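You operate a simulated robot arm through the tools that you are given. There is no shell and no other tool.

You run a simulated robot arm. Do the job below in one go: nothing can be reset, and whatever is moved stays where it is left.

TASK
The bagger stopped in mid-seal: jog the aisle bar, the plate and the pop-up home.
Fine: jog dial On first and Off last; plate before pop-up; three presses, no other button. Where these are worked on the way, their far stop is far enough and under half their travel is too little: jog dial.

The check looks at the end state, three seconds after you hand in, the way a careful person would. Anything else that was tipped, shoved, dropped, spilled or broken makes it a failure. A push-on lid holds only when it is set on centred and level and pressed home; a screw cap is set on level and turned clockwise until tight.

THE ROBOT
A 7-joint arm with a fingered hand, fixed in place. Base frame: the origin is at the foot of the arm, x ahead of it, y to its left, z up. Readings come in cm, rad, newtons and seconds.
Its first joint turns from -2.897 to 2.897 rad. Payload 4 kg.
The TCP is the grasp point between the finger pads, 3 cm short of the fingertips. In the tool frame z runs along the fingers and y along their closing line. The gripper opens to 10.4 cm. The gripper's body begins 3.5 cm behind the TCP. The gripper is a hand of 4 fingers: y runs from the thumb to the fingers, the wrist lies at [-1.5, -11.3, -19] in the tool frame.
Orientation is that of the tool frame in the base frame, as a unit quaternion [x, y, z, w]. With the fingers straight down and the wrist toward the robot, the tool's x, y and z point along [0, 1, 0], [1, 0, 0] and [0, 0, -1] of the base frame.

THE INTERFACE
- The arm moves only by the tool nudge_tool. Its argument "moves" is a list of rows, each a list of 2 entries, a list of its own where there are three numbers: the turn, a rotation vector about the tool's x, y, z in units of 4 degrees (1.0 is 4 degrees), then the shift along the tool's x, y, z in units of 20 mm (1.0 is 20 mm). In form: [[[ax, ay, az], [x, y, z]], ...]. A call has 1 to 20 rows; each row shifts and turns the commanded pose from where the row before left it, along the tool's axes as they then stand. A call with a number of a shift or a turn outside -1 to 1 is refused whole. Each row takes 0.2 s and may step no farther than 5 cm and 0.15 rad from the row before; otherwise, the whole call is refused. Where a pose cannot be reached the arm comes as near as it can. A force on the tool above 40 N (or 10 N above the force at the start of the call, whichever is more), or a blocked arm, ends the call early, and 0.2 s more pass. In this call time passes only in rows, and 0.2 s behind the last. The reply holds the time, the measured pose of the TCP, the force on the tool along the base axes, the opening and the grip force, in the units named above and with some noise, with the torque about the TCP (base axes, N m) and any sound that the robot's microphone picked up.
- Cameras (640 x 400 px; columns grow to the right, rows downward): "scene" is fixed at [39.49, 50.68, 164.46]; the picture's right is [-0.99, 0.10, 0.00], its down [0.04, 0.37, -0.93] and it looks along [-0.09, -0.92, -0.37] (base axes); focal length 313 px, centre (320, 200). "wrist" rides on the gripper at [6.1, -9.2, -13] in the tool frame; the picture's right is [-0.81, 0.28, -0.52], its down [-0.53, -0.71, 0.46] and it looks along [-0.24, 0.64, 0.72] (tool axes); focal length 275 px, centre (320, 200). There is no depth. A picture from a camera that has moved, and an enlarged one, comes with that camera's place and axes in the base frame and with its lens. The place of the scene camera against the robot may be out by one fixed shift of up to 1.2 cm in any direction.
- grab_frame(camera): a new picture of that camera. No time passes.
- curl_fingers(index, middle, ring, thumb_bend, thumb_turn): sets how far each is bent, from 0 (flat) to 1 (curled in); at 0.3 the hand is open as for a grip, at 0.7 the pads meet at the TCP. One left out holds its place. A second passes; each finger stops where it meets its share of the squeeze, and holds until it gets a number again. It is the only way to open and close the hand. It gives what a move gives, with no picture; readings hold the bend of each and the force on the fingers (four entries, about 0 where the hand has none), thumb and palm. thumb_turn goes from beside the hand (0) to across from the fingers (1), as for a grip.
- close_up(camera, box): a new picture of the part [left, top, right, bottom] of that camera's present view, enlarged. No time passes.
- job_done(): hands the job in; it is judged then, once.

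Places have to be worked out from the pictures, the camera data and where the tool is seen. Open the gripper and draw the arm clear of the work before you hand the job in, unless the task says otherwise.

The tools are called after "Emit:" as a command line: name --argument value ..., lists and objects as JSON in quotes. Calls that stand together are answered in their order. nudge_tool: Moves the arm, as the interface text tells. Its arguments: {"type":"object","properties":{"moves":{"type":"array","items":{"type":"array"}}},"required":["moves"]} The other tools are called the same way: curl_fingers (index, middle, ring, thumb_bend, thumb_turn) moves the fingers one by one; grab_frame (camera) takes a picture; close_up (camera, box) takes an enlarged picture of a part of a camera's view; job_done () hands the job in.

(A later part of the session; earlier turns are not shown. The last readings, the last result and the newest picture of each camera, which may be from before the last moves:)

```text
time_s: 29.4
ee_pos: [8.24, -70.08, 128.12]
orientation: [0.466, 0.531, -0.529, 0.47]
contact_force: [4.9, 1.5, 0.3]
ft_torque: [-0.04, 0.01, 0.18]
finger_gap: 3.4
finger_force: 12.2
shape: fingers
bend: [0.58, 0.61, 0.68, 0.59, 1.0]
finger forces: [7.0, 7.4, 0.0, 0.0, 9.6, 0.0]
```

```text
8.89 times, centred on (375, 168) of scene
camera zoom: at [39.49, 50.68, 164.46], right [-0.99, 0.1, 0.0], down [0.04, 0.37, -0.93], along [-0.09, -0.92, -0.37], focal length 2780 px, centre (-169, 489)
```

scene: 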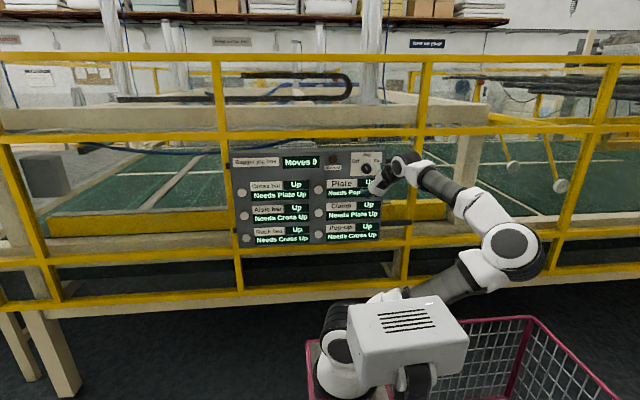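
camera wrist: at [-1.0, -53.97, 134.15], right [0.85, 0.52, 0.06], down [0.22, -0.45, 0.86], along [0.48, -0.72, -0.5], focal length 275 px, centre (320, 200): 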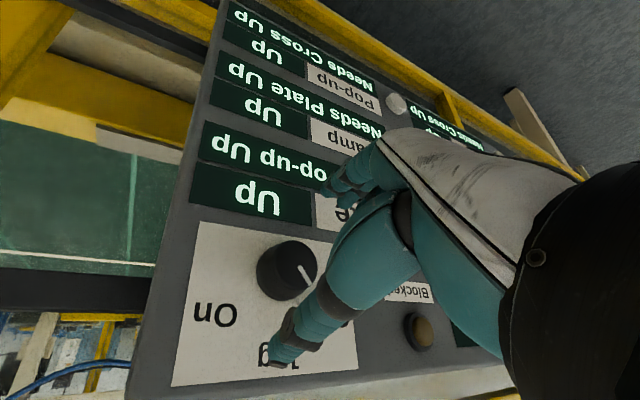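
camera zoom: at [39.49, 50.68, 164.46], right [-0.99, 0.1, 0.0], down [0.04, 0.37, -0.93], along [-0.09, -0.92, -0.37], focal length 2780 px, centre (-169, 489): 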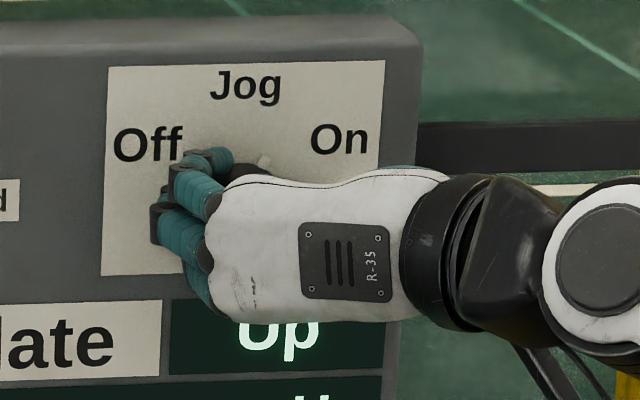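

The pointer is now past centre toward On (60° turned) and still following. I'll carry on toward the far stop in smaller bites.

Emit:
nudge_tool --moves '[[[0, 0, 1], [0, 0, 0]], [[0, 0, 1], [0, 0, 0]], [[0, 0, 1], [0, 0, 0]]]'

Emit:
close_up --camera "scene" --box '[345, 145, 405, 190]'

Emit:
close_up --camera "wrist" --box '[200, 150, 440, 380]'

```text
time_s: 30.2
ee_pos: [8.1, -70.27, 128.24]
orientation: [0.518, 0.479, -0.478, 0.523]
contact_force: [4.4, 2.8, 2.2]
ft_torque: [-0.05, 0.04, 0.16]
finger_gap: 3.38
finger_force: 11.7
shape: fingers
bend: [0.58, 0.61, 0.68, 0.59, 1.0]
finger forces: [6.8, 7.8, 0.1, 0.0, 10.0, 0.0]
```

```text
8.89 times, centred on (375, 168) of scene
camera zoom: at [39.49, 50.68, 164.46], right [-0.99, 0.1, 0.0], down [0.04, 0.37, -0.93], along [-0.09, -0.92, -0.37], focal length 2780 px, centre (-169, 489)
```

zoom: 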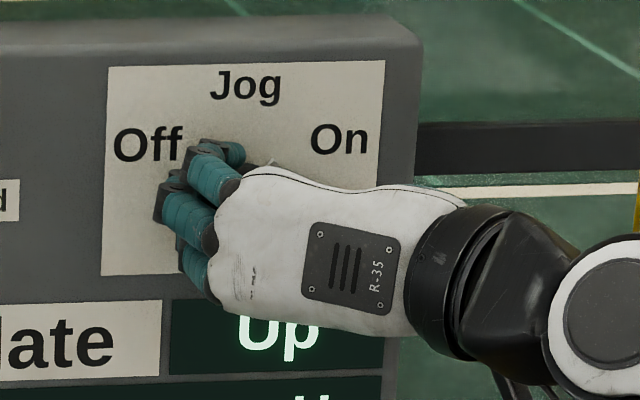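

```text
1.74 times, centred on (320, 265) of wrist
camera zoom: at [-0.63, -57.2, 121.27], right [0.2, 0.52, 0.83], down [-0.75, -0.46, 0.47], along [0.63, -0.72, 0.3], focal length 479 px, centre (320, 87)
```

zoom: 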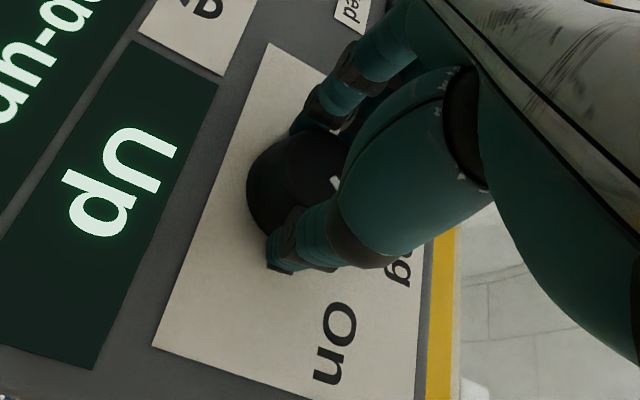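

The pointer mark keeps its place relative to the hand, so no slip and no stop yet. Three more small turns.

Emit:
nudge_tool --moves '[[[0, 0, 1], [0, 0, 0]], [[0, 0, 1], [0, 0, 0]], [[0, 0, 1], [0, 0, 0]]]'

Emit:
close_up --camera "wrist" --box '[200, 150, 440, 380]'

Emit:
close_up --camera "scene" --box '[345, 145, 405, 190]'

```text
time_s: 31.0
ee_pos: [8.11, -70.11, 128.14]
orientation: [0.567, 0.424, -0.419, 0.569]
contact_force: [5.6, 2.1, -3.7]
ft_torque: [0.04, 0.29, 0.21]
finger_gap: 3.4
finger_force: 13.1
shape: fingers
bend: [0.59, 0.61, 0.68, 0.58, 1.0]
finger forces: [8.4, 7.5, 0.0, 0.1, 9.9, 0.0]
```

```text
1.74 times, centred on (320, 265) of wrist
camera zoom: at [1.03, -57.2, 119.57], right [0.02, 0.52, 0.86], down [-0.83, -0.46, 0.3], along [0.55, -0.72, 0.42], focal length 479 px, centre (320, 87)
```

zoom: 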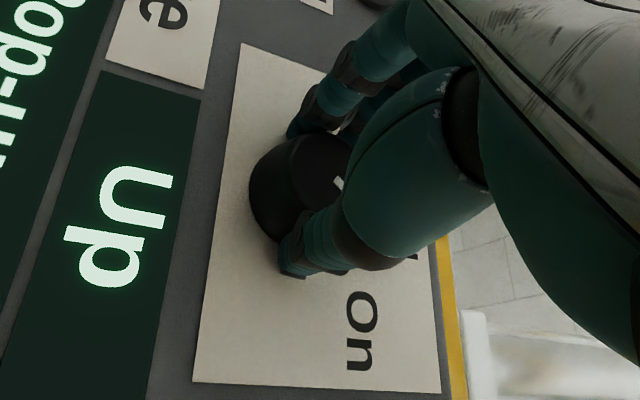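

```text
8.89 times, centred on (375, 168) of scene
camera zoom: at [39.49, 50.68, 164.46], right [-0.99, 0.1, 0.0], down [0.04, 0.37, -0.93], along [-0.09, -0.92, -0.37], focal length 2780 px, centre (-169, 489)
```

zoom: 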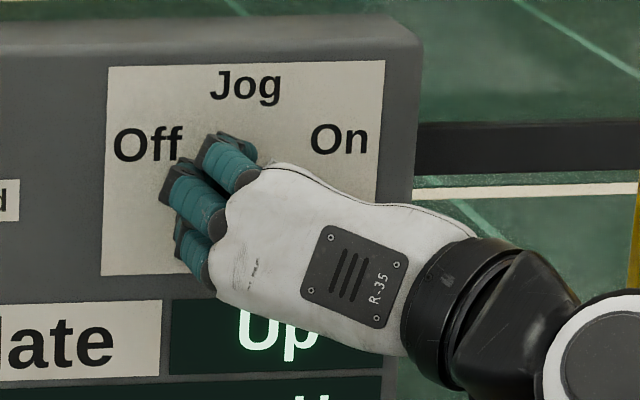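

Torque about the dial axis jumped to 0.29 N·m and the mark shifted in the hand, so this is the On stop. I'll release the knob and back straight off to look.

Emit:
curl_fingers --index 0.3 --middle 0.3 --ring 0.3 --thumb_bend 0.3

Emit:
nudge_tool --moves '[[[0, 0, 0], [0, 0, -0.5]], [[0, 0, 0], [0, 0, -1]], [[0, 0, 0], [0, 0, -1]], [[0, 0, 0], [0, 0, -1]], [[0, 0, 0], [0, 0, -1]], [[0, 0, 0], [0, 0, -1]]]'

Emit:
grab_frame --camera "wrist"

Emit:
grab_frame --camera "scene"

```text
time_s: 32.0
ee_pos: [8.1, -70.16, 128.2]
orientation: [0.566, 0.424, -0.419, 0.569]
contact_force: [-0.3, 0.6, 0.3]
ft_torque: [-0.01, 0.02, 0.0]
finger_gap: 10.28
finger_force: 0.1
shape: fingers
bend: [0.3, 0.3, 0.3, 0.3, 0.98]
finger forces: [0.0, 0.0, 0.1, 0.1, 0.0, 0.1]
```

```text
time_s: 33.4
ee_pos: [8.0, -59.07, 128.17]
orientation: [0.566, 0.423, -0.42, 0.57]
contact_force: [-0.2, 0.4, -0.4]
ft_torque: [-0.01, 0.01, 0.02]
finger_gap: 10.28
finger_force: 0.1
shape: fingers
bend: [0.3, 0.3, 0.3, 0.3, 0.98]
finger forces: [0.1, 0.0, 0.0, 0.0, 0.0, 0.0]
```

```text
taken
camera wrist: at [0.84, -46.2, 119.54], right [0.03, 0.52, 0.85], down [-0.83, -0.46, 0.3], along [0.55, -0.72, 0.42], focal length 275 px, centre (320, 200)
```

wrist: 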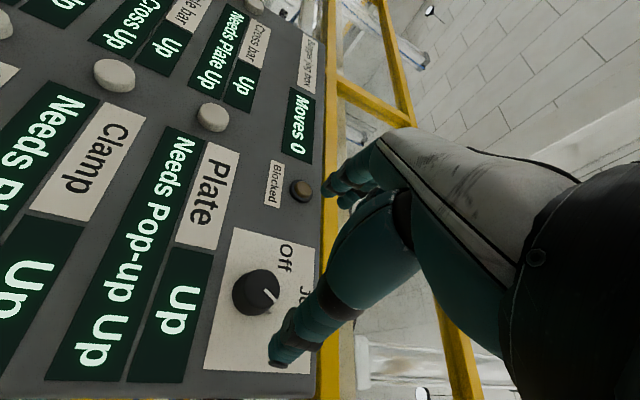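

```text
taken
```

scene: 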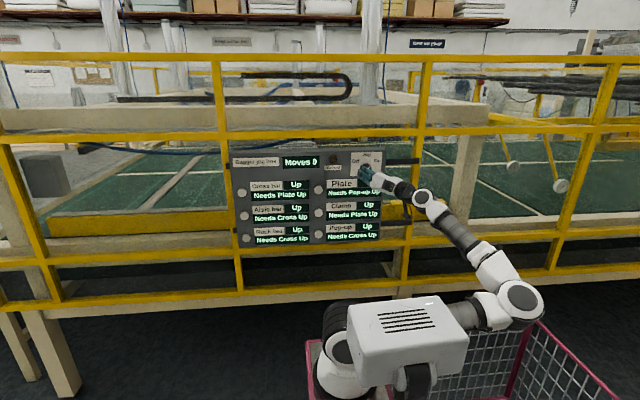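

Emit:
close_up --camera "wrist" --box '[200, 220, 340, 380]'

Emit:
close_up --camera "scene" --box '[225, 140, 395, 250]'

```text
2.50 times, centred on (270, 300) of wrist
camera zoom: at [0.84, -46.2, 119.54], right [0.03, 0.52, 0.85], down [-0.83, -0.46, 0.3], along [0.55, -0.72, 0.42], focal length 688 px, centre (445, -50)
```

zoom: 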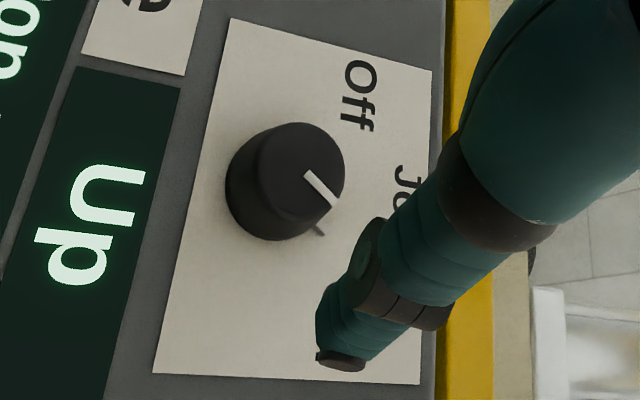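

```text
3.64 times, centred on (310, 195) of scene
camera zoom: at [39.49, 50.68, 164.46], right [-0.99, 0.1, 0.0], down [0.04, 0.37, -0.93], along [-0.09, -0.92, -0.37], focal length 1137 px, centre (356, 218)
```

zoom: 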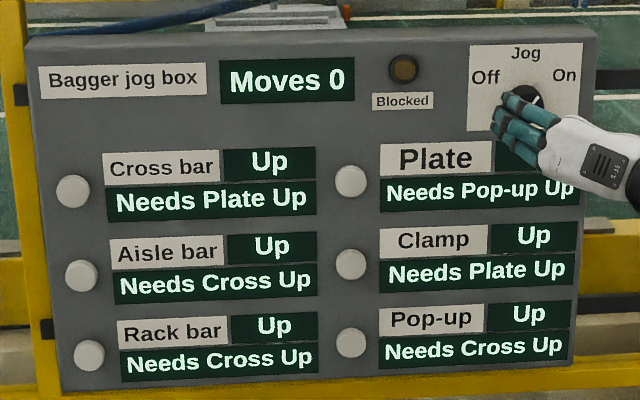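

The dial is clearly at the On stop, with all units still Up and Moves 0. I'll retreat a little, level the roll, travel toward the aisle-bar button, and shape the fingers into a beak (ring tucked) for pressing.

Emit:
nudge_tool --moves '[[[0, 0, -1], [0, 0, -0.4]], [[0, 0, -1], [0, 0, -0.4]], [[0, 0, -1], [0, 0, -0.4]], [[0, 0, -1], [0, 0, -0.4]], [[0, 0, -0.2], [0, 0, 0]], [[0, 0, 0], [0.35, 1, 0]], [[0, 0, 0], [0.35, 1, 0]], [[0, 0, 0], [0.35, 1, 0]], [[0, 0, 0], [0.35, 1, 0]], [[0, 0, 0], [0.35, 1, 0]], [[0, 0, 0], [0.35, 1, 0]], [[0, 0, 0], [0.35, 1, 0]], [[0, 0, 0], [0.35, 1, 0]], [[0, 0, 0], [0.35, 1, 0]], [[0, 0, 0], [0.35, 1, 0]], [[0, 0, 0], [0.35, 1, 0]], [[0, 0, 0], [0.35, 1, 0]], [[0, 0, 0], [0.35, 1, 0]], [[0, 0, 0], [0.35, 1, 0]], [[0, 0, 0], [0.35, 1, 0]]]'

Emit:
curl_fingers --index 0.7 --middle 0.7 --ring 1 --thumb_bend 0.7

Emit:
grab_frame --camera "wrist"

Emit:
grab_frame --camera "scene"

```text
time_s: 37.6
ee_pos: [38.0, -55.91, 117.67]
orientation: [0.499, 0.501, -0.498, 0.502]
contact_force: [-1.1, -0.1, 0.3]
ft_torque: [0.04, 0.0, 0.02]
finger_gap: 10.26
finger_force: 0.0
shape: fingers
bend: [0.3, 0.3, 0.3, 0.3, 0.98]
finger forces: [0.0, 0.0, 0.0, 0.0, 0.0, 0.0]
```

```text
time_s: 38.6
ee_pos: [37.97, -55.87, 117.68]
orientation: [0.497, 0.502, -0.497, 0.503]
contact_force: [-0.5, -0.8, 0.6]
ft_torque: [0.03, -0.01, 0.02]
finger_gap: 0.15
finger_force: 0.1
shape: fingers
bend: [0.7, 0.7, 1.0, 0.7, 1.0]
finger forces: [0.0, 0.0, 0.0, 0.0, 0.1, 0.0]
```

```text
taken
camera wrist: at [28.71, -42.92, 111.55], right [0.27, 0.52, 0.81], down [-0.71, -0.46, 0.53], along [0.65, -0.72, 0.24], focal length 275 px, centre (320, 200)
```

wrist: 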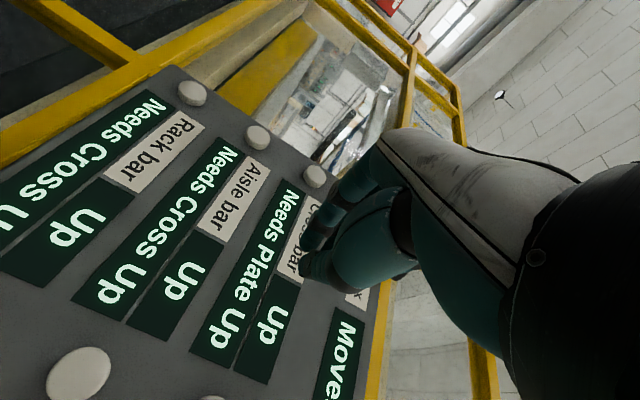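

```text
taken
```

scene: 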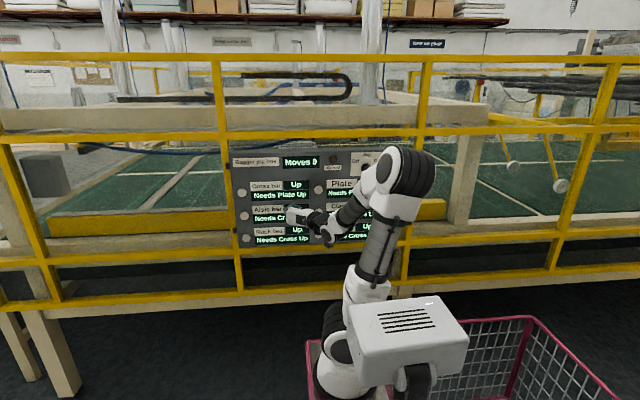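

The beak shape is formed with the tips together ahead of the TCP. I'll zoom in to fix the aisle-bar button and the beak tip.

Emit:
close_up --camera "wrist" --box '[150, 60, 350, 300]'

Emit:
close_up --camera "wrist" --box '[280, 160, 420, 300]'

Emit:
close_up --camera "scene" --box '[230, 180, 350, 250]'

```text
1.67 times, centred on (250, 180) of wrist
camera zoom: at [28.71, -42.92, 111.55], right [0.27, 0.52, 0.81], down [-0.71, -0.46, 0.53], along [0.65, -0.72, 0.24], focal length 459 px, centre (437, 233)
```

zoom: 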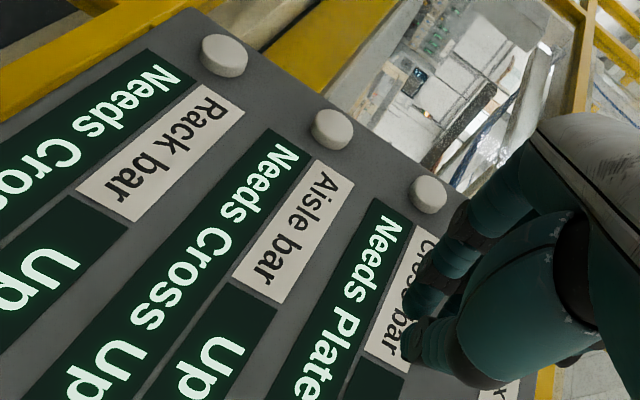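

```text
2.86 times, centred on (350, 230) of wrist
camera zoom: at [28.71, -42.92, 111.55], right [0.27, 0.52, 0.81], down [-0.71, -0.46, 0.53], along [0.65, -0.72, 0.24], focal length 786 px, centre (234, 114)
```

zoom: 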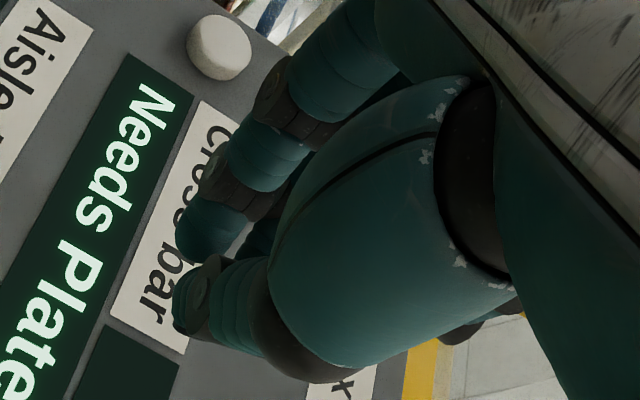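

```text
5.33 times, centred on (290, 215) of scene
camera zoom: at [39.49, 50.68, 164.46], right [-0.99, 0.1, 0.0], down [0.04, 0.37, -0.93], along [-0.09, -0.92, -0.37], focal length 1668 px, centre (480, 120)
```

zoom: 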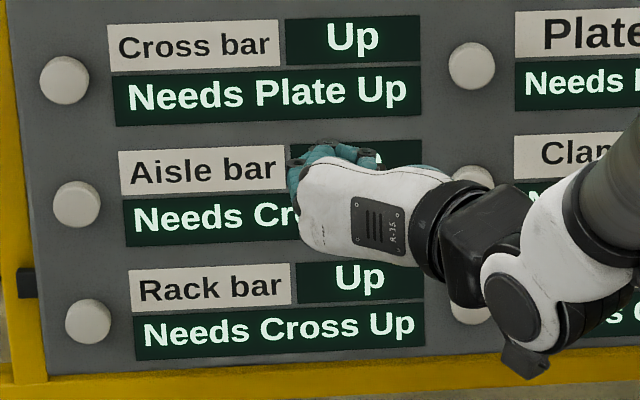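

The aisle-bar button is at about (59.5, -73, 108.7), and the beak tip sits about 3 cm ahead of the TCP on its axis. I'll move in front of it at the same standoff.

Emit:
nudge_tool --moves '[[[0, 0, 0], [0.409, 0.977, 0]], [[0, 0, 0], [0.409, 0.977, 0]], [[0, 0, 0], [0.409, 0.977, 0]], [[0, 0, 0], [0.409, 0.977, 0]], [[0, 0, 0], [0.409, 0.977, 0]], [[0, 0, 0], [0.409, 0.977, 0]], [[0, 0, 0], [0.409, 0.977, 0]], [[0, 0, 0], [0.409, 0.977, 0]], [[0, 0, 0], [0.409, 0.977, 0]], [[0, 0, 0], [0.409, 0.977, 0]], [[0, 0, 0], [0.409, 0.977, 0]]]'

Emit:
grab_frame --camera "wrist"

Emit:
grab_frame --camera "scene"

Emit:
close_up --camera "scene" --box '[220, 180, 340, 250]'

```text
time_s: 41.0
ee_pos: [59.57, -56.17, 108.96]
orientation: [0.498, 0.502, -0.498, 0.502]
contact_force: [-0.3, -0.1, 0.2]
ft_torque: [-0.02, 0.02, -0.01]
finger_gap: 0.17
finger_force: 0.1
shape: fingers
bend: [0.7, 0.7, 1.0, 0.7, 1.0]
finger forces: [0.0, 0.0, 0.1, 0.0, 0.1, 0.0]
out of reach, approached as far as the arm can: row 1, 3
```

```text
taken
camera wrist: at [50.25, -43.28, 102.78], right [0.27, 0.52, 0.81], down [-0.71, -0.46, 0.53], along [0.65, -0.72, 0.24], focal length 275 px, centre (320, 200)
```

wrist: 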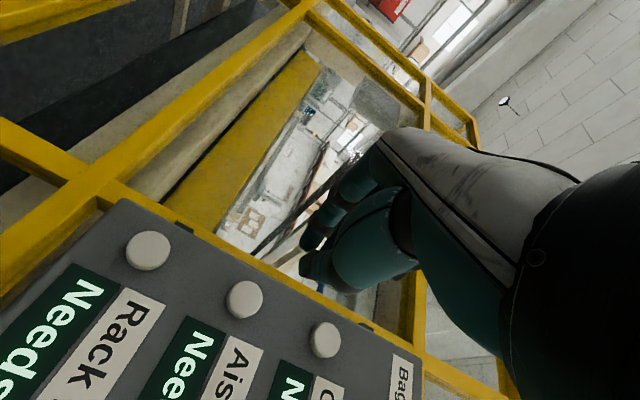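

```text
taken
```

scene: 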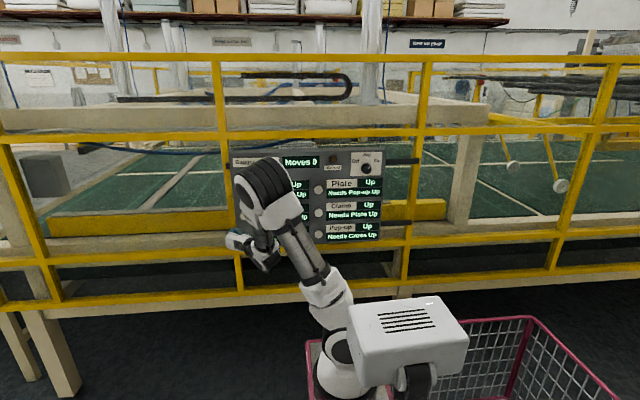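

```text
5.33 times, centred on (280, 215) of scene
camera zoom: at [39.49, 50.68, 164.46], right [-0.99, 0.1, 0.0], down [0.04, 0.37, -0.93], along [-0.09, -0.92, -0.37], focal length 1668 px, centre (533, 120)
```

zoom: 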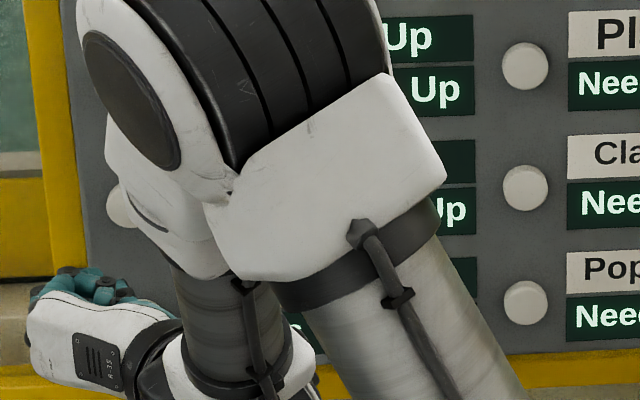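

I'm lined up on the aisle-bar button (measured at 59.4, 108.9 from here), with the tip about 14 cm off it. I'll advance 9 cm and recheck.

Emit:
nudge_tool --moves '[[[0, 0, 0], [0, 0, 0.9]], [[0, 0, 0], [0, 0, 0.9]], [[0, 0, 0], [0, 0, 0.9]], [[0, 0, 0], [0, 0, 0.9]], [[0, 0, 0], [0, 0, 0.9]]]'

Emit:
grab_frame --camera "wrist"

Emit:
grab_frame --camera "scene"

```text
time_s: 42.2
ee_pos: [59.69, -65.38, 109.1]
orientation: [0.498, 0.5, -0.499, 0.502]
contact_force: [0.1, 0.5, -0.9]
ft_torque: [-0.06, 0.02, 0.0]
finger_gap: 0.17
finger_force: 0.1
shape: fingers
bend: [0.7, 0.7, 1.0, 0.7, 1.0]
finger forces: [0.0, 0.0, 0.1, 0.1, 0.0, 0.0]
```

```text
taken
camera wrist: at [50.36, -52.49, 102.93], right [0.27, 0.52, 0.81], down [-0.71, -0.46, 0.53], along [0.65, -0.72, 0.24], focal length 275 px, centre (320, 200)
```

wrist: 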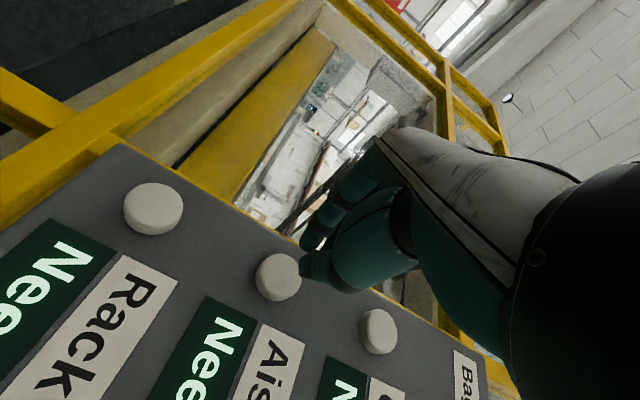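

```text
taken
```

scene: 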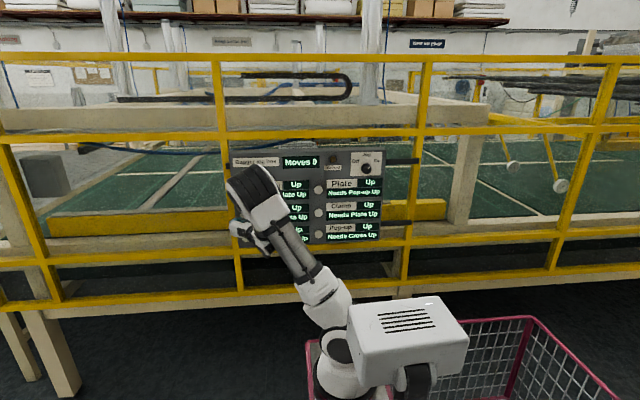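

The button measures (59.4, 108.6), so I'll nudge slightly to match and close to about 1 cm from it.

Emit:
nudge_tool --moves '[[[0, 0, 0], [0.2, -0.12, 0.6]], [[0, 0, 0], [0, 0, 0.6]], [[0, 0, 0], [0, 0, 0.5]]]'

Emit:
grab_frame --camera "wrist"

Emit:
close_up --camera "wrist" --box '[220, 180, 420, 320]'

```text
time_s: 43.0
ee_pos: [59.47, -68.73, 108.61]
orientation: [0.498, 0.502, -0.498, 0.502]
contact_force: [0.2, 0.4, -0.3]
ft_torque: [0.01, 0.0, 0.01]
finger_gap: 0.17
finger_force: 0.1
shape: fingers
bend: [0.7, 0.7, 1.0, 0.7, 1.0]
finger forces: [0.1, 0.0, 0.1, 0.0, 0.1, 0.1]
```

```text
taken
camera wrist: at [50.17, -55.79, 102.48], right [0.27, 0.52, 0.81], down [-0.71, -0.46, 0.53], along [0.65, -0.72, 0.24], focal length 275 px, centre (320, 200)
```

wrist: 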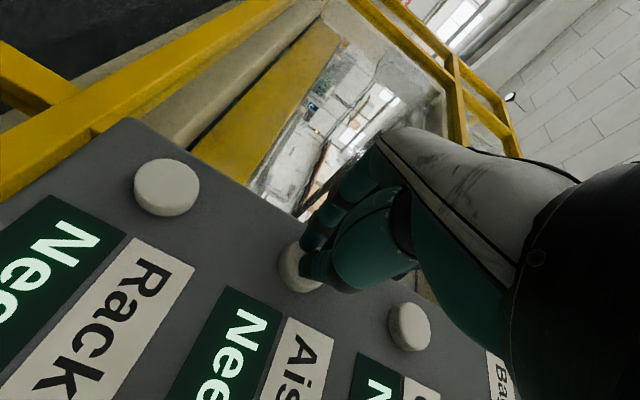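

```text
2.86 times, centred on (320, 250) of wrist
camera zoom: at [50.17, -55.79, 102.48], right [0.27, 0.52, 0.81], down [-0.71, -0.46, 0.53], along [0.65, -0.72, 0.24], focal length 786 px, centre (320, 57)
```

zoom: 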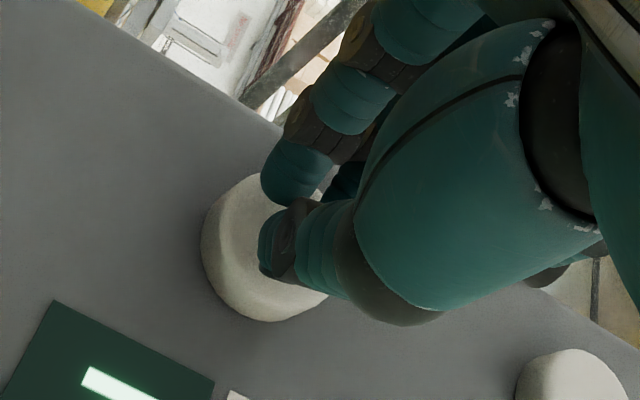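

The beak is square over the button. I'll advance in 0.3 cm steps to find contact.

Emit:
nudge_tool --moves '[[[0, 0, 0], [0, 0, 0.15]], [[0, 0, 0], [0, 0, 0.15]], [[0, 0, 0], [0, 0, 0.15]]]'

Emit:
close_up --camera "wrist" --box '[220, 180, 420, 320]'

Emit:
close_up --camera "scene" --box '[225, 140, 395, 250]'

```text
time_s: 43.8
ee_pos: [59.29, -69.64, 108.53]
orientation: [0.498, 0.502, -0.498, 0.502]
contact_force: [0.2, 2.8, 0.1]
ft_torque: [0.0, -0.01, -0.04]
finger_gap: 0.15
finger_force: 1.3
shape: fingers
bend: [0.7, 0.7, 1.0, 0.7, 1.0]
finger forces: [0.0, 0.1, 0.1, 0.0, 2.4, 0.0]
heard: click
```

```text
2.86 times, centred on (320, 250) of wrist
camera zoom: at [50.1, -56.7, 102.43], right [0.27, 0.52, 0.81], down [-0.71, -0.46, 0.53], along [0.65, -0.72, 0.24], focal length 786 px, centre (320, 57)
```

zoom: 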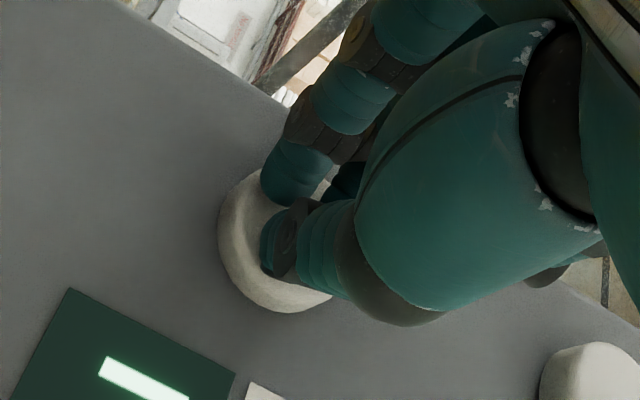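

```text
3.64 times, centred on (310, 195) of scene
camera zoom: at [39.49, 50.68, 164.46], right [-0.99, 0.1, 0.0], down [0.04, 0.37, -0.93], along [-0.09, -0.92, -0.37], focal length 1137 px, centre (356, 218)
```

zoom: 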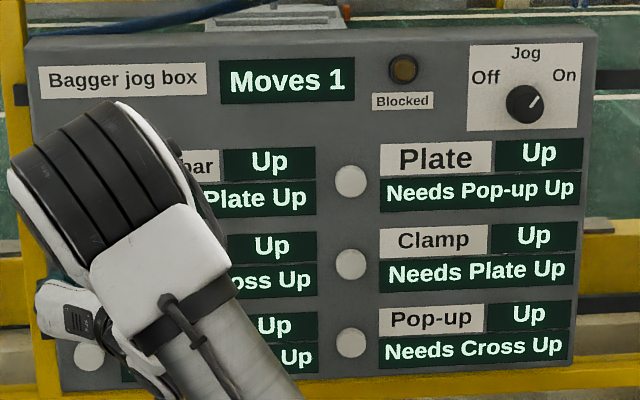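

A click sounded and the counter reads Moves 1 at only 2.8 N. I'll retract straight back right away so it counts as one press.

Emit:
nudge_tool --moves '[[[0, 0, 0], [0, 0, -0.6]], [[0, 0, 0], [0, 0, -0.9]], [[0, 0, 0], [0, 0, -0.9]], [[0, 0, 0], [0, 0, -0.9]], [[0, 0, 0], [0, 0, -0.9]], [[0, 0, 0], [0, 0, -0.9]]]'

Emit:
grab_frame --camera "wrist"

Emit:
close_up --camera "scene" --box '[225, 140, 395, 250]'

```text
time_s: 45.2
ee_pos: [59.46, -59.53, 108.57]
orientation: [0.499, 0.501, -0.498, 0.501]
contact_force: [-0.4, -0.3, -0.9]
ft_torque: [0.01, -0.03, 0.0]
finger_gap: 0.14
finger_force: 0.1
shape: fingers
bend: [0.7, 0.7, 1.0, 0.7, 1.0]
finger forces: [0.0, 0.0, 0.0, 0.0, 0.1, 0.1]
```

```text
taken
camera wrist: at [50.06, -46.53, 102.43], right [0.27, 0.52, 0.81], down [-0.71, -0.46, 0.53], along [0.65, -0.72, 0.24], focal length 275 px, centre (320, 200)
```

wrist: 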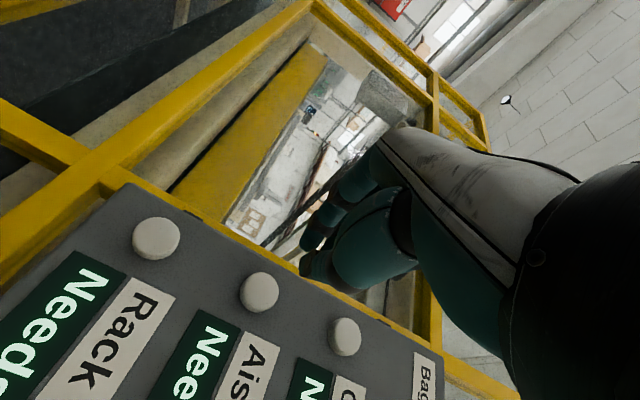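

```text
3.64 times, centred on (310, 195) of scene
camera zoom: at [39.49, 50.68, 164.46], right [-0.99, 0.1, 0.0], down [0.04, 0.37, -0.93], along [-0.09, -0.92, -0.37], focal length 1137 px, centre (356, 218)
```

zoom: 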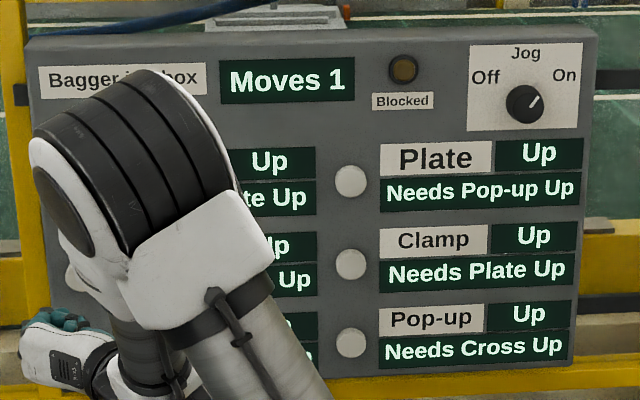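

Retracted cleanly with the counter still at 1. I'll head back toward the Plate button, which also uncovers the aisle-bar display.

Emit:
nudge_tool --moves '[[[0, 0, 0], [-0.33, -0.97, -0.1]], [[0, 0, 0], [-0.33, -0.97, -0.1]], [[0, 0, 0], [-0.33, -0.97, -0.1]], [[0, 0, 0], [-0.33, -0.97, -0.1]], [[0, 0, 0], [-0.33, -0.97, -0.1]], [[0, 0, 0], [-0.33, -0.97, -0.1]], [[0, 0, 0], [-0.33, -0.97, -0.1]], [[0, 0, 0], [-0.33, -0.97, -0.1]], [[0, 0, 0], [-0.33, -0.97, -0.1]], [[0, 0, 0], [-0.33, -0.97, -0.1]], [[0, 0, 0], [-0.33, -0.97, -0.1]], [[0, 0, 0], [-0.33, -0.97, -0.1]], [[0, 0, 0], [-0.33, -0.97, -0.1]], [[0, 0, 0], [-0.33, -0.97, -0.1]], [[0, 0, 0], [-0.33, -0.97, -0.1]], [[0, 0, 0], [-0.33, -0.97, -0.1]]]'

Emit:
grab_frame --camera "wrist"

Emit:
close_up --camera "scene" --box '[225, 140, 395, 250]'

```text
time_s: 48.6
ee_pos: [28.11, -56.45, 119.19]
orientation: [0.498, 0.501, -0.499, 0.501]
contact_force: [-0.4, 0.0, -0.5]
ft_torque: [-0.05, -0.03, -0.02]
finger_gap: 0.14
finger_force: 0.0
shape: fingers
bend: [0.7, 0.7, 1.0, 0.7, 1.0]
finger forces: [0.0, 0.0, 0.0, 0.0, 0.0, 0.0]
```

```text
taken
camera wrist: at [18.85, -43.56, 113.03], right [0.27, 0.52, 0.81], down [-0.71, -0.46, 0.53], along [0.65, -0.72, 0.24], focal length 275 px, centre (320, 200)
```

wrist: 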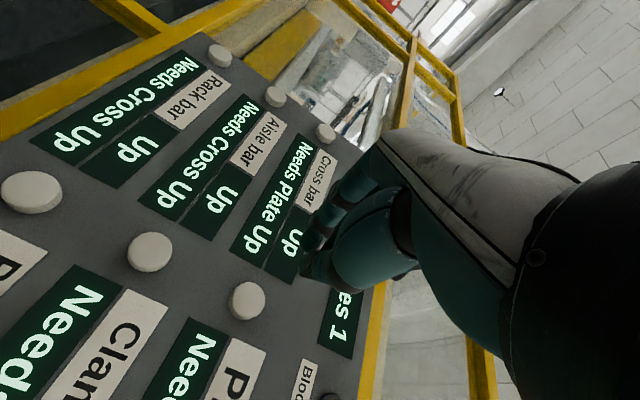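

```text
3.64 times, centred on (310, 195) of scene
camera zoom: at [39.49, 50.68, 164.46], right [-0.99, 0.1, 0.0], down [0.04, 0.37, -0.93], along [-0.09, -0.92, -0.37], focal length 1137 px, centre (356, 218)
```

zoom: 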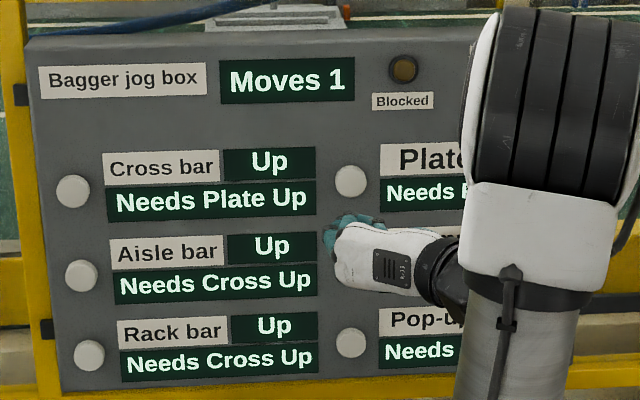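

The counter shows 1, but the aisle bar still reads "Up" some 5 s later and the Blocked lamp is dark. I'll check the hidden displays and the machine itself before doing anything else.

Emit:
grab_frame --camera "scene"

Emit:
close_up --camera "wrist" --box '[0, 20, 400, 400]'

Emit:
nudge_tool --moves '[[[0, 0, 0], [0, 0, 0]], [[0, 0, 0], [0, 0, 0]], [[0, 0, 0], [0, 0, 0]], [[0, 0, 0], [0, 0, 0]], [[0, 0, 0], [0, 0, 0]], [[0, 0, 0], [0, 0, 0]], [[0, 0, 0], [0, 0, 0]], [[0, 0, 0], [0, 0, 0]], [[0, 0, 0], [0, 0, 0]], [[0, 0, 0], [0, 0, 0]]]'

Emit:
close_up --camera "scene" --box '[225, 140, 395, 250]'

```text
taken
```

scene: 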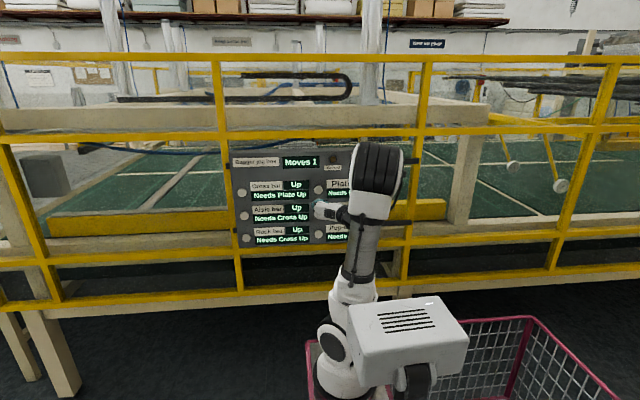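

```text
1.05 times, centred on (200, 210) of wrist (not enlarged: the box is as wide or as high as the picture)
camera zoom: at [18.85, -43.56, 113.03], right [0.27, 0.52, 0.81], down [-0.71, -0.46, 0.53], along [0.65, -0.72, 0.24], focal length 290 px, centre (446, 190)
```

zoom: 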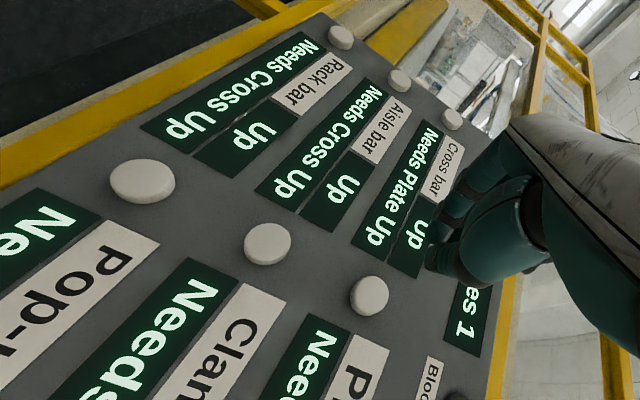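

```text
time_s: 50.8
ee_pos: [28.27, -56.56, 119.27]
orientation: [0.499, 0.501, -0.498, 0.502]
contact_force: [-0.3, -0.5, 0.2]
ft_torque: [-0.01, -0.04, -0.01]
finger_gap: 0.17
finger_force: 0.0
shape: fingers
bend: [0.7, 0.7, 1.0, 0.7, 1.0]
finger forces: [0.0, 0.0, 0.0, 0.0, 0.1, 0.1]
```

```text
3.64 times, centred on (310, 195) of scene
camera zoom: at [39.49, 50.68, 164.46], right [-0.99, 0.1, 0.0], down [0.04, 0.37, -0.93], along [-0.09, -0.92, -0.37], focal length 1137 px, centre (356, 218)
```

zoom: 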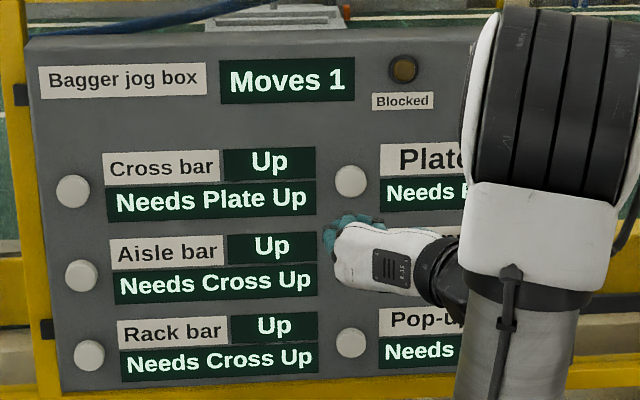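

The aisle bar still reads "Up" at 50.8 s, and the right column is hidden by the arm. I'll back away to −x so the wrist camera can read every display before I press anything else.

Emit:
nudge_tool --moves '[[[0, 0, 0], [-0.4, -1, -0.6]], [[0, 0, 0], [-0.4, -1, -0.6]], [[0, 0, 0], [-0.4, -1, -0.6]], [[0, 0, 0], [-0.4, -1, -0.6]], [[0, 0, 0], [-0.4, -1, -0.6]], [[0, 0, 0], [-0.4, -1, -0.6]], [[0, 0, 0], [-0.4, -1, -0.6]], [[0, 0, 0], [-0.4, -1, -0.6]], [[0, 0, 0], [-0.4, -1, -0.6]], [[0, 0, 0], [-0.4, -1, -0.6]]]'

Emit:
grab_frame --camera "wrist"

Emit:
close_up --camera "scene" --box '[225, 140, 395, 250]'

```text
time_s: 53.0
ee_pos: [8.2, -44.83, 127.23]
orientation: [0.498, 0.502, -0.499, 0.502]
contact_force: [0.5, 0.2, 0.1]
ft_torque: [0.04, 0.03, 0.03]
finger_gap: 0.15
finger_force: 0.0
shape: fingers
bend: [0.7, 0.7, 1.0, 0.7, 1.0]
finger forces: [0.0, 0.0, 0.1, 0.0, 0.0, 0.0]
```

```text
taken
camera wrist: at [-1.13, -31.72, 121.0], right [0.27, 0.52, 0.81], down [-0.71, -0.46, 0.53], along [0.65, -0.72, 0.24], focal length 275 px, centre (320, 200)
```

wrist: 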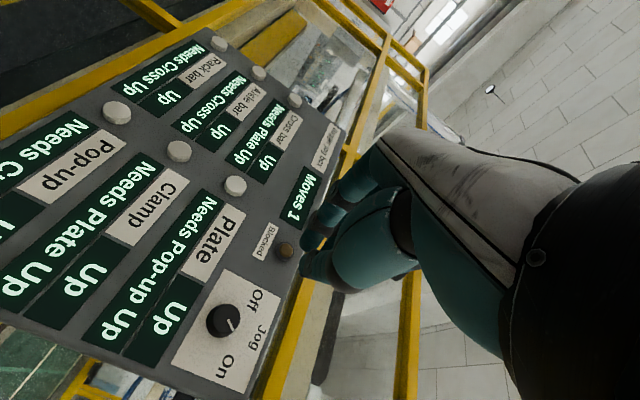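

```text
3.64 times, centred on (310, 195) of scene
camera zoom: at [39.49, 50.68, 164.46], right [-0.99, 0.1, 0.0], down [0.04, 0.37, -0.93], along [-0.09, -0.92, -0.37], focal length 1137 px, centre (356, 218)
```

zoom: 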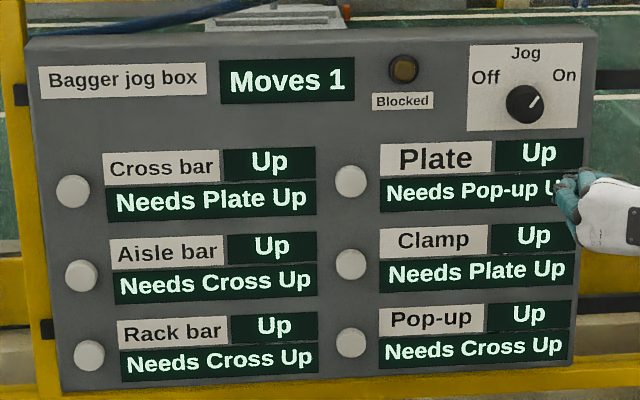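

All six displays still read Up, yet Moves shows 1 and Blocked is dark. The bar may simply be slow, so I'll wait about 8 s without touching anything and read again.

Emit:
nudge_tool --moves '[[[0, 0, 0], [0, 0, 0]], [[0, 0, 0], [0, 0, 0]], [[0, 0, 0], [0, 0, 0]], [[0, 0, 0], [0, 0, 0]], [[0, 0, 0], [0, 0, 0]], [[0, 0, 0], [0, 0, 0]], [[0, 0, 0], [0, 0, 0]], [[0, 0, 0], [0, 0, 0]], [[0, 0, 0], [0, 0, 0]], [[0, 0, 0], [0, 0, 0]], [[0, 0, 0], [0, 0, 0]], [[0, 0, 0], [0, 0, 0]], [[0, 0, 0], [0, 0, 0]], [[0, 0, 0], [0, 0, 0]], [[0, 0, 0], [0, 0, 0]], [[0, 0, 0], [0, 0, 0]], [[0, 0, 0], [0, 0, 0]], [[0, 0, 0], [0, 0, 0]], [[0, 0, 0], [0, 0, 0]], [[0, 0, 0], [0, 0, 0]]]'

Emit:
nudge_tool --moves '[[[0, 0, 0], [0, 0, 0]], [[0, 0, 0], [0, 0, 0]], [[0, 0, 0], [0, 0, 0]], [[0, 0, 0], [0, 0, 0]], [[0, 0, 0], [0, 0, 0]], [[0, 0, 0], [0, 0, 0]], [[0, 0, 0], [0, 0, 0]], [[0, 0, 0], [0, 0, 0]], [[0, 0, 0], [0, 0, 0]], [[0, 0, 0], [0, 0, 0]], [[0, 0, 0], [0, 0, 0]], [[0, 0, 0], [0, 0, 0]], [[0, 0, 0], [0, 0, 0]], [[0, 0, 0], [0, 0, 0]], [[0, 0, 0], [0, 0, 0]], [[0, 0, 0], [0, 0, 0]], [[0, 0, 0], [0, 0, 0]], [[0, 0, 0], [0, 0, 0]], [[0, 0, 0], [0, 0, 0]], [[0, 0, 0], [0, 0, 0]]]'

Emit:
close_up --camera "scene" --box '[225, 140, 395, 250]'

Emit:
grab_frame --camera "scene"

```text
time_s: 57.2
ee_pos: [8.32, -44.73, 127.06]
orientation: [0.498, 0.502, -0.498, 0.502]
contact_force: [-0.9, 1.0, -0.1]
ft_torque: [0.03, 0.01, -0.01]
finger_gap: 0.15
finger_force: 0.1
shape: fingers
bend: [0.7, 0.7, 1.0, 0.7, 1.0]
finger forces: [0.0, 0.0, 0.0, 0.1, 0.1, 0.1]
```

```text
time_s: 61.4
ee_pos: [8.14, -44.79, 127.07]
orientation: [0.498, 0.502, -0.498, 0.502]
contact_force: [-0.3, -0.9, -0.4]
ft_torque: [-0.01, 0.02, -0.02]
finger_gap: 0.14
finger_force: 0.1
shape: fingers
bend: [0.7, 0.7, 1.0, 0.7, 1.0]
finger forces: [0.0, 0.1, 0.0, 0.0, 0.0, 0.0]
```

```text
3.64 times, centred on (310, 195) of scene
camera zoom: at [39.49, 50.68, 164.46], right [-0.99, 0.1, 0.0], down [0.04, 0.37, -0.93], along [-0.09, -0.92, -0.37], focal length 1137 px, centre (356, 218)
```

zoom: 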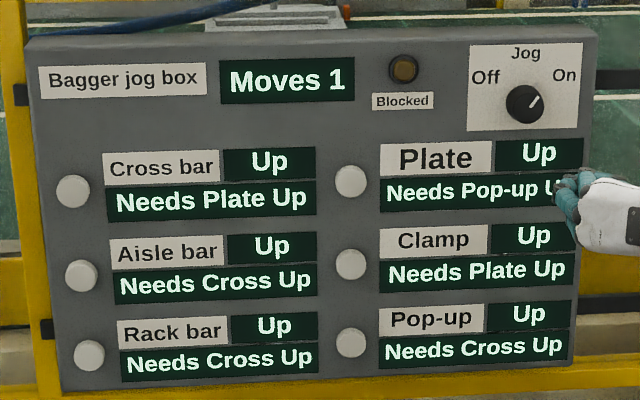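

```text
taken
```

scene: 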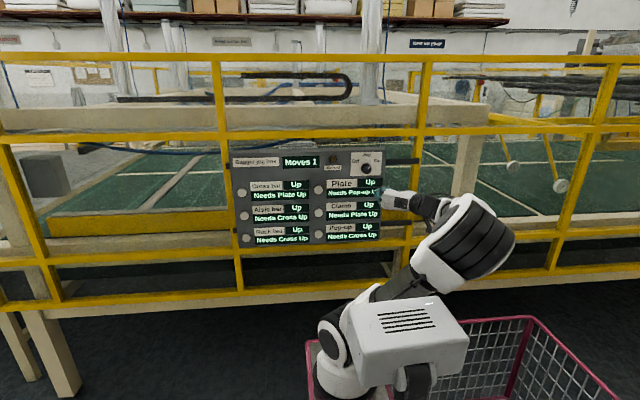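

Still Up 17 s after the press. Waiting costs nothing here, so I'll give it more time and also check closely that the aisle button has popped back out and the dial sits at On.

Emit:
nudge_tool --moves '[[[0, 0, 0], [0, 0, 0]], [[0, 0, 0], [0, 0, 0]], [[0, 0, 0], [0, 0, 0]], [[0, 0, 0], [0, 0, 0]], [[0, 0, 0], [0, 0, 0]], [[0, 0, 0], [0, 0, 0]], [[0, 0, 0], [0, 0, 0]], [[0, 0, 0], [0, 0, 0]], [[0, 0, 0], [0, 0, 0]], [[0, 0, 0], [0, 0, 0]], [[0, 0, 0], [0, 0, 0]], [[0, 0, 0], [0, 0, 0]], [[0, 0, 0], [0, 0, 0]], [[0, 0, 0], [0, 0, 0]], [[0, 0, 0], [0, 0, 0]], [[0, 0, 0], [0, 0, 0]], [[0, 0, 0], [0, 0, 0]], [[0, 0, 0], [0, 0, 0]], [[0, 0, 0], [0, 0, 0]], [[0, 0, 0], [0, 0, 0]]]'

Emit:
nudge_tool --moves '[[[0, 0, 0], [0, 0, 0]], [[0, 0, 0], [0, 0, 0]], [[0, 0, 0], [0, 0, 0]], [[0, 0, 0], [0, 0, 0]], [[0, 0, 0], [0, 0, 0]], [[0, 0, 0], [0, 0, 0]], [[0, 0, 0], [0, 0, 0]], [[0, 0, 0], [0, 0, 0]], [[0, 0, 0], [0, 0, 0]], [[0, 0, 0], [0, 0, 0]], [[0, 0, 0], [0, 0, 0]], [[0, 0, 0], [0, 0, 0]], [[0, 0, 0], [0, 0, 0]], [[0, 0, 0], [0, 0, 0]], [[0, 0, 0], [0, 0, 0]], [[0, 0, 0], [0, 0, 0]], [[0, 0, 0], [0, 0, 0]], [[0, 0, 0], [0, 0, 0]], [[0, 0, 0], [0, 0, 0]], [[0, 0, 0], [0, 0, 0]]]'

Emit:
close_up --camera "scene" --box '[228, 175, 318, 245]'

Emit:
close_up --camera "scene" --box '[310, 140, 400, 200]'

Emit:
close_up --camera "wrist" --box '[90, 20, 350, 200]'

```text
time_s: 65.6
ee_pos: [8.18, -44.69, 127.14]
orientation: [0.498, 0.501, -0.498, 0.502]
contact_force: [0.3, 0.1, 0.8]
ft_torque: [-0.02, -0.02, 0.01]
finger_gap: 0.13
finger_force: 0.0
shape: fingers
bend: [0.7, 0.7, 1.0, 0.7, 1.0]
finger forces: [0.0, 0.0, 0.0, 0.0, 0.1, 0.0]
```

```text
time_s: 69.8
ee_pos: [8.21, -44.67, 127.09]
orientation: [0.498, 0.502, -0.498, 0.502]
contact_force: [-0.4, 0.4, -0.1]
ft_torque: [0.03, -0.01, 0.0]
finger_gap: 0.14
finger_force: 0.2
shape: fingers
bend: [0.7, 0.7, 1.0, 0.7, 1.0]
finger forces: [0.0, 0.1, 0.0, 0.0, 0.1, 0.0]
```

```text
5.71 times, centred on (273, 210) of scene
camera zoom: at [39.49, 50.68, 164.46], right [-0.99, 0.1, 0.0], down [0.04, 0.37, -0.93], along [-0.09, -0.92, -0.37], focal length 1787 px, centre (589, 143)
```

zoom: 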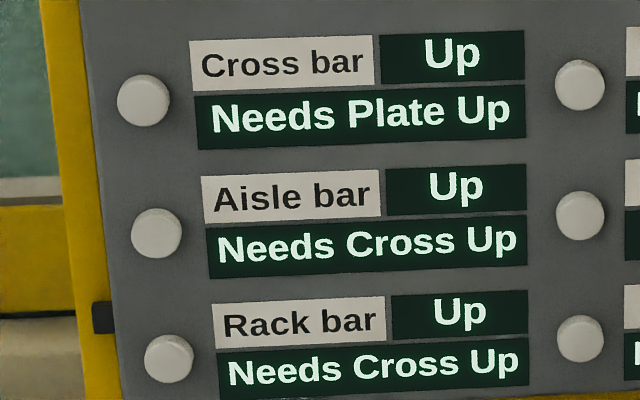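

```text
6.67 times, centred on (355, 170) of scene
camera zoom: at [39.49, 50.68, 164.46], right [-0.99, 0.1, 0.0], down [0.04, 0.37, -0.93], along [-0.09, -0.92, -0.37], focal length 2085 px, centre (87, 400)
```

zoom: 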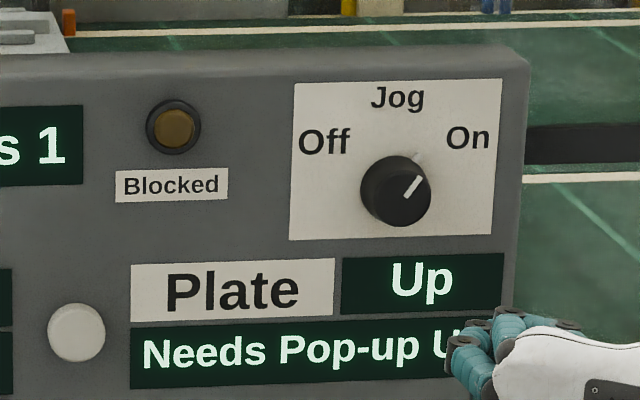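

```text
2.22 times, centred on (220, 110) of wrist
camera zoom: at [-1.11, -31.74, 121.0], right [0.27, 0.52, 0.81], down [-0.71, -0.46, 0.53], along [0.65, -0.72, 0.24], focal length 612 px, centre (542, 400)
```

zoom: 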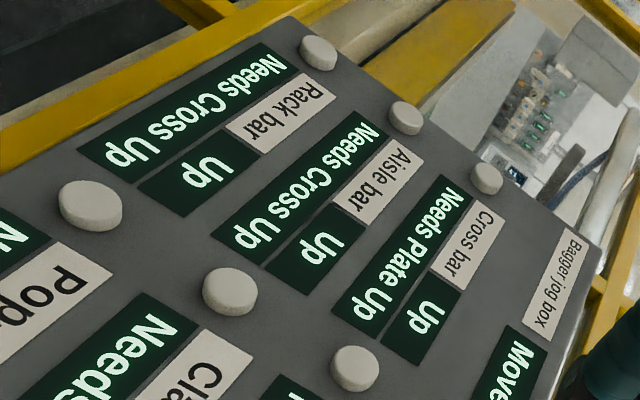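

At 70 s the aisle bar still reads Up; its button is back out, the dial is at On, and the lamp is dark. The press did register as a move, and pressing it again would break the three-press limit. I'll go on to Plate, the next required press, and see how its display behaves.

Emit:
nudge_tool --moves '[[[0, 0, 0], [0.395, 1, 0.6]], [[0, 0, 0], [0.395, 1, 0.6]], [[0, 0, 0], [0.395, 1, 0.6]], [[0, 0, 0], [0.395, 1, 0.6]], [[0, 0, 0], [0.395, 1, 0.6]], [[0, 0, 0], [0.395, 1, 0.6]], [[0, 0, 0], [0.395, 1, 0.6]], [[0, 0, 0], [0.395, 1, 0.6]], [[0, 0, 0], [0.395, 1, 0.6]], [[0, 0, 0], [0.395, 1, 0.6]]]'

Emit:
grab_frame --camera "wrist"

Emit:
grab_frame --camera "scene"

```text
time_s: 72.0
ee_pos: [28.17, -56.56, 119.28]
orientation: [0.499, 0.501, -0.498, 0.502]
contact_force: [0.2, 0.9, -0.2]
ft_torque: [0.03, -0.01, 0.05]
finger_gap: 0.13
finger_force: 0.0
shape: fingers
bend: [0.7, 0.7, 1.0, 0.7, 1.0]
finger forces: [0.1, 0.0, 0.0, 0.0, 0.0, 0.0]
```

```text
taken
camera wrist: at [18.96, -43.57, 113.14], right [0.27, 0.52, 0.81], down [-0.71, -0.46, 0.53], along [0.65, -0.72, 0.24], focal length 275 px, centre (320, 200)
```

wrist: 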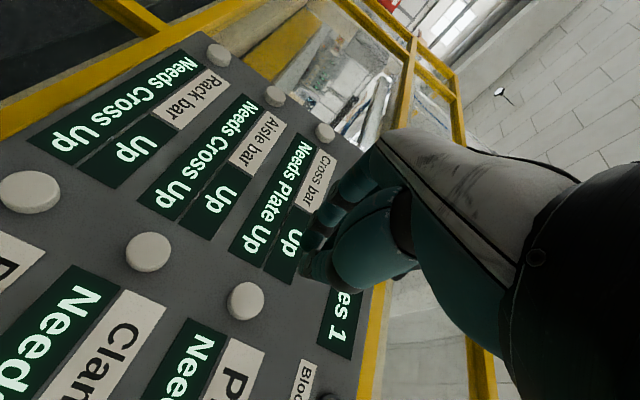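

```text
taken
```

scene: 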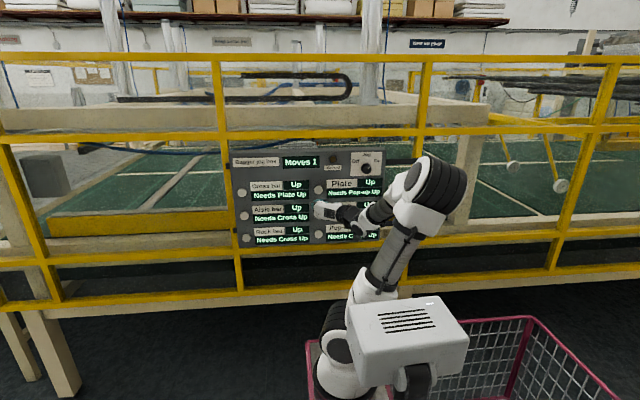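

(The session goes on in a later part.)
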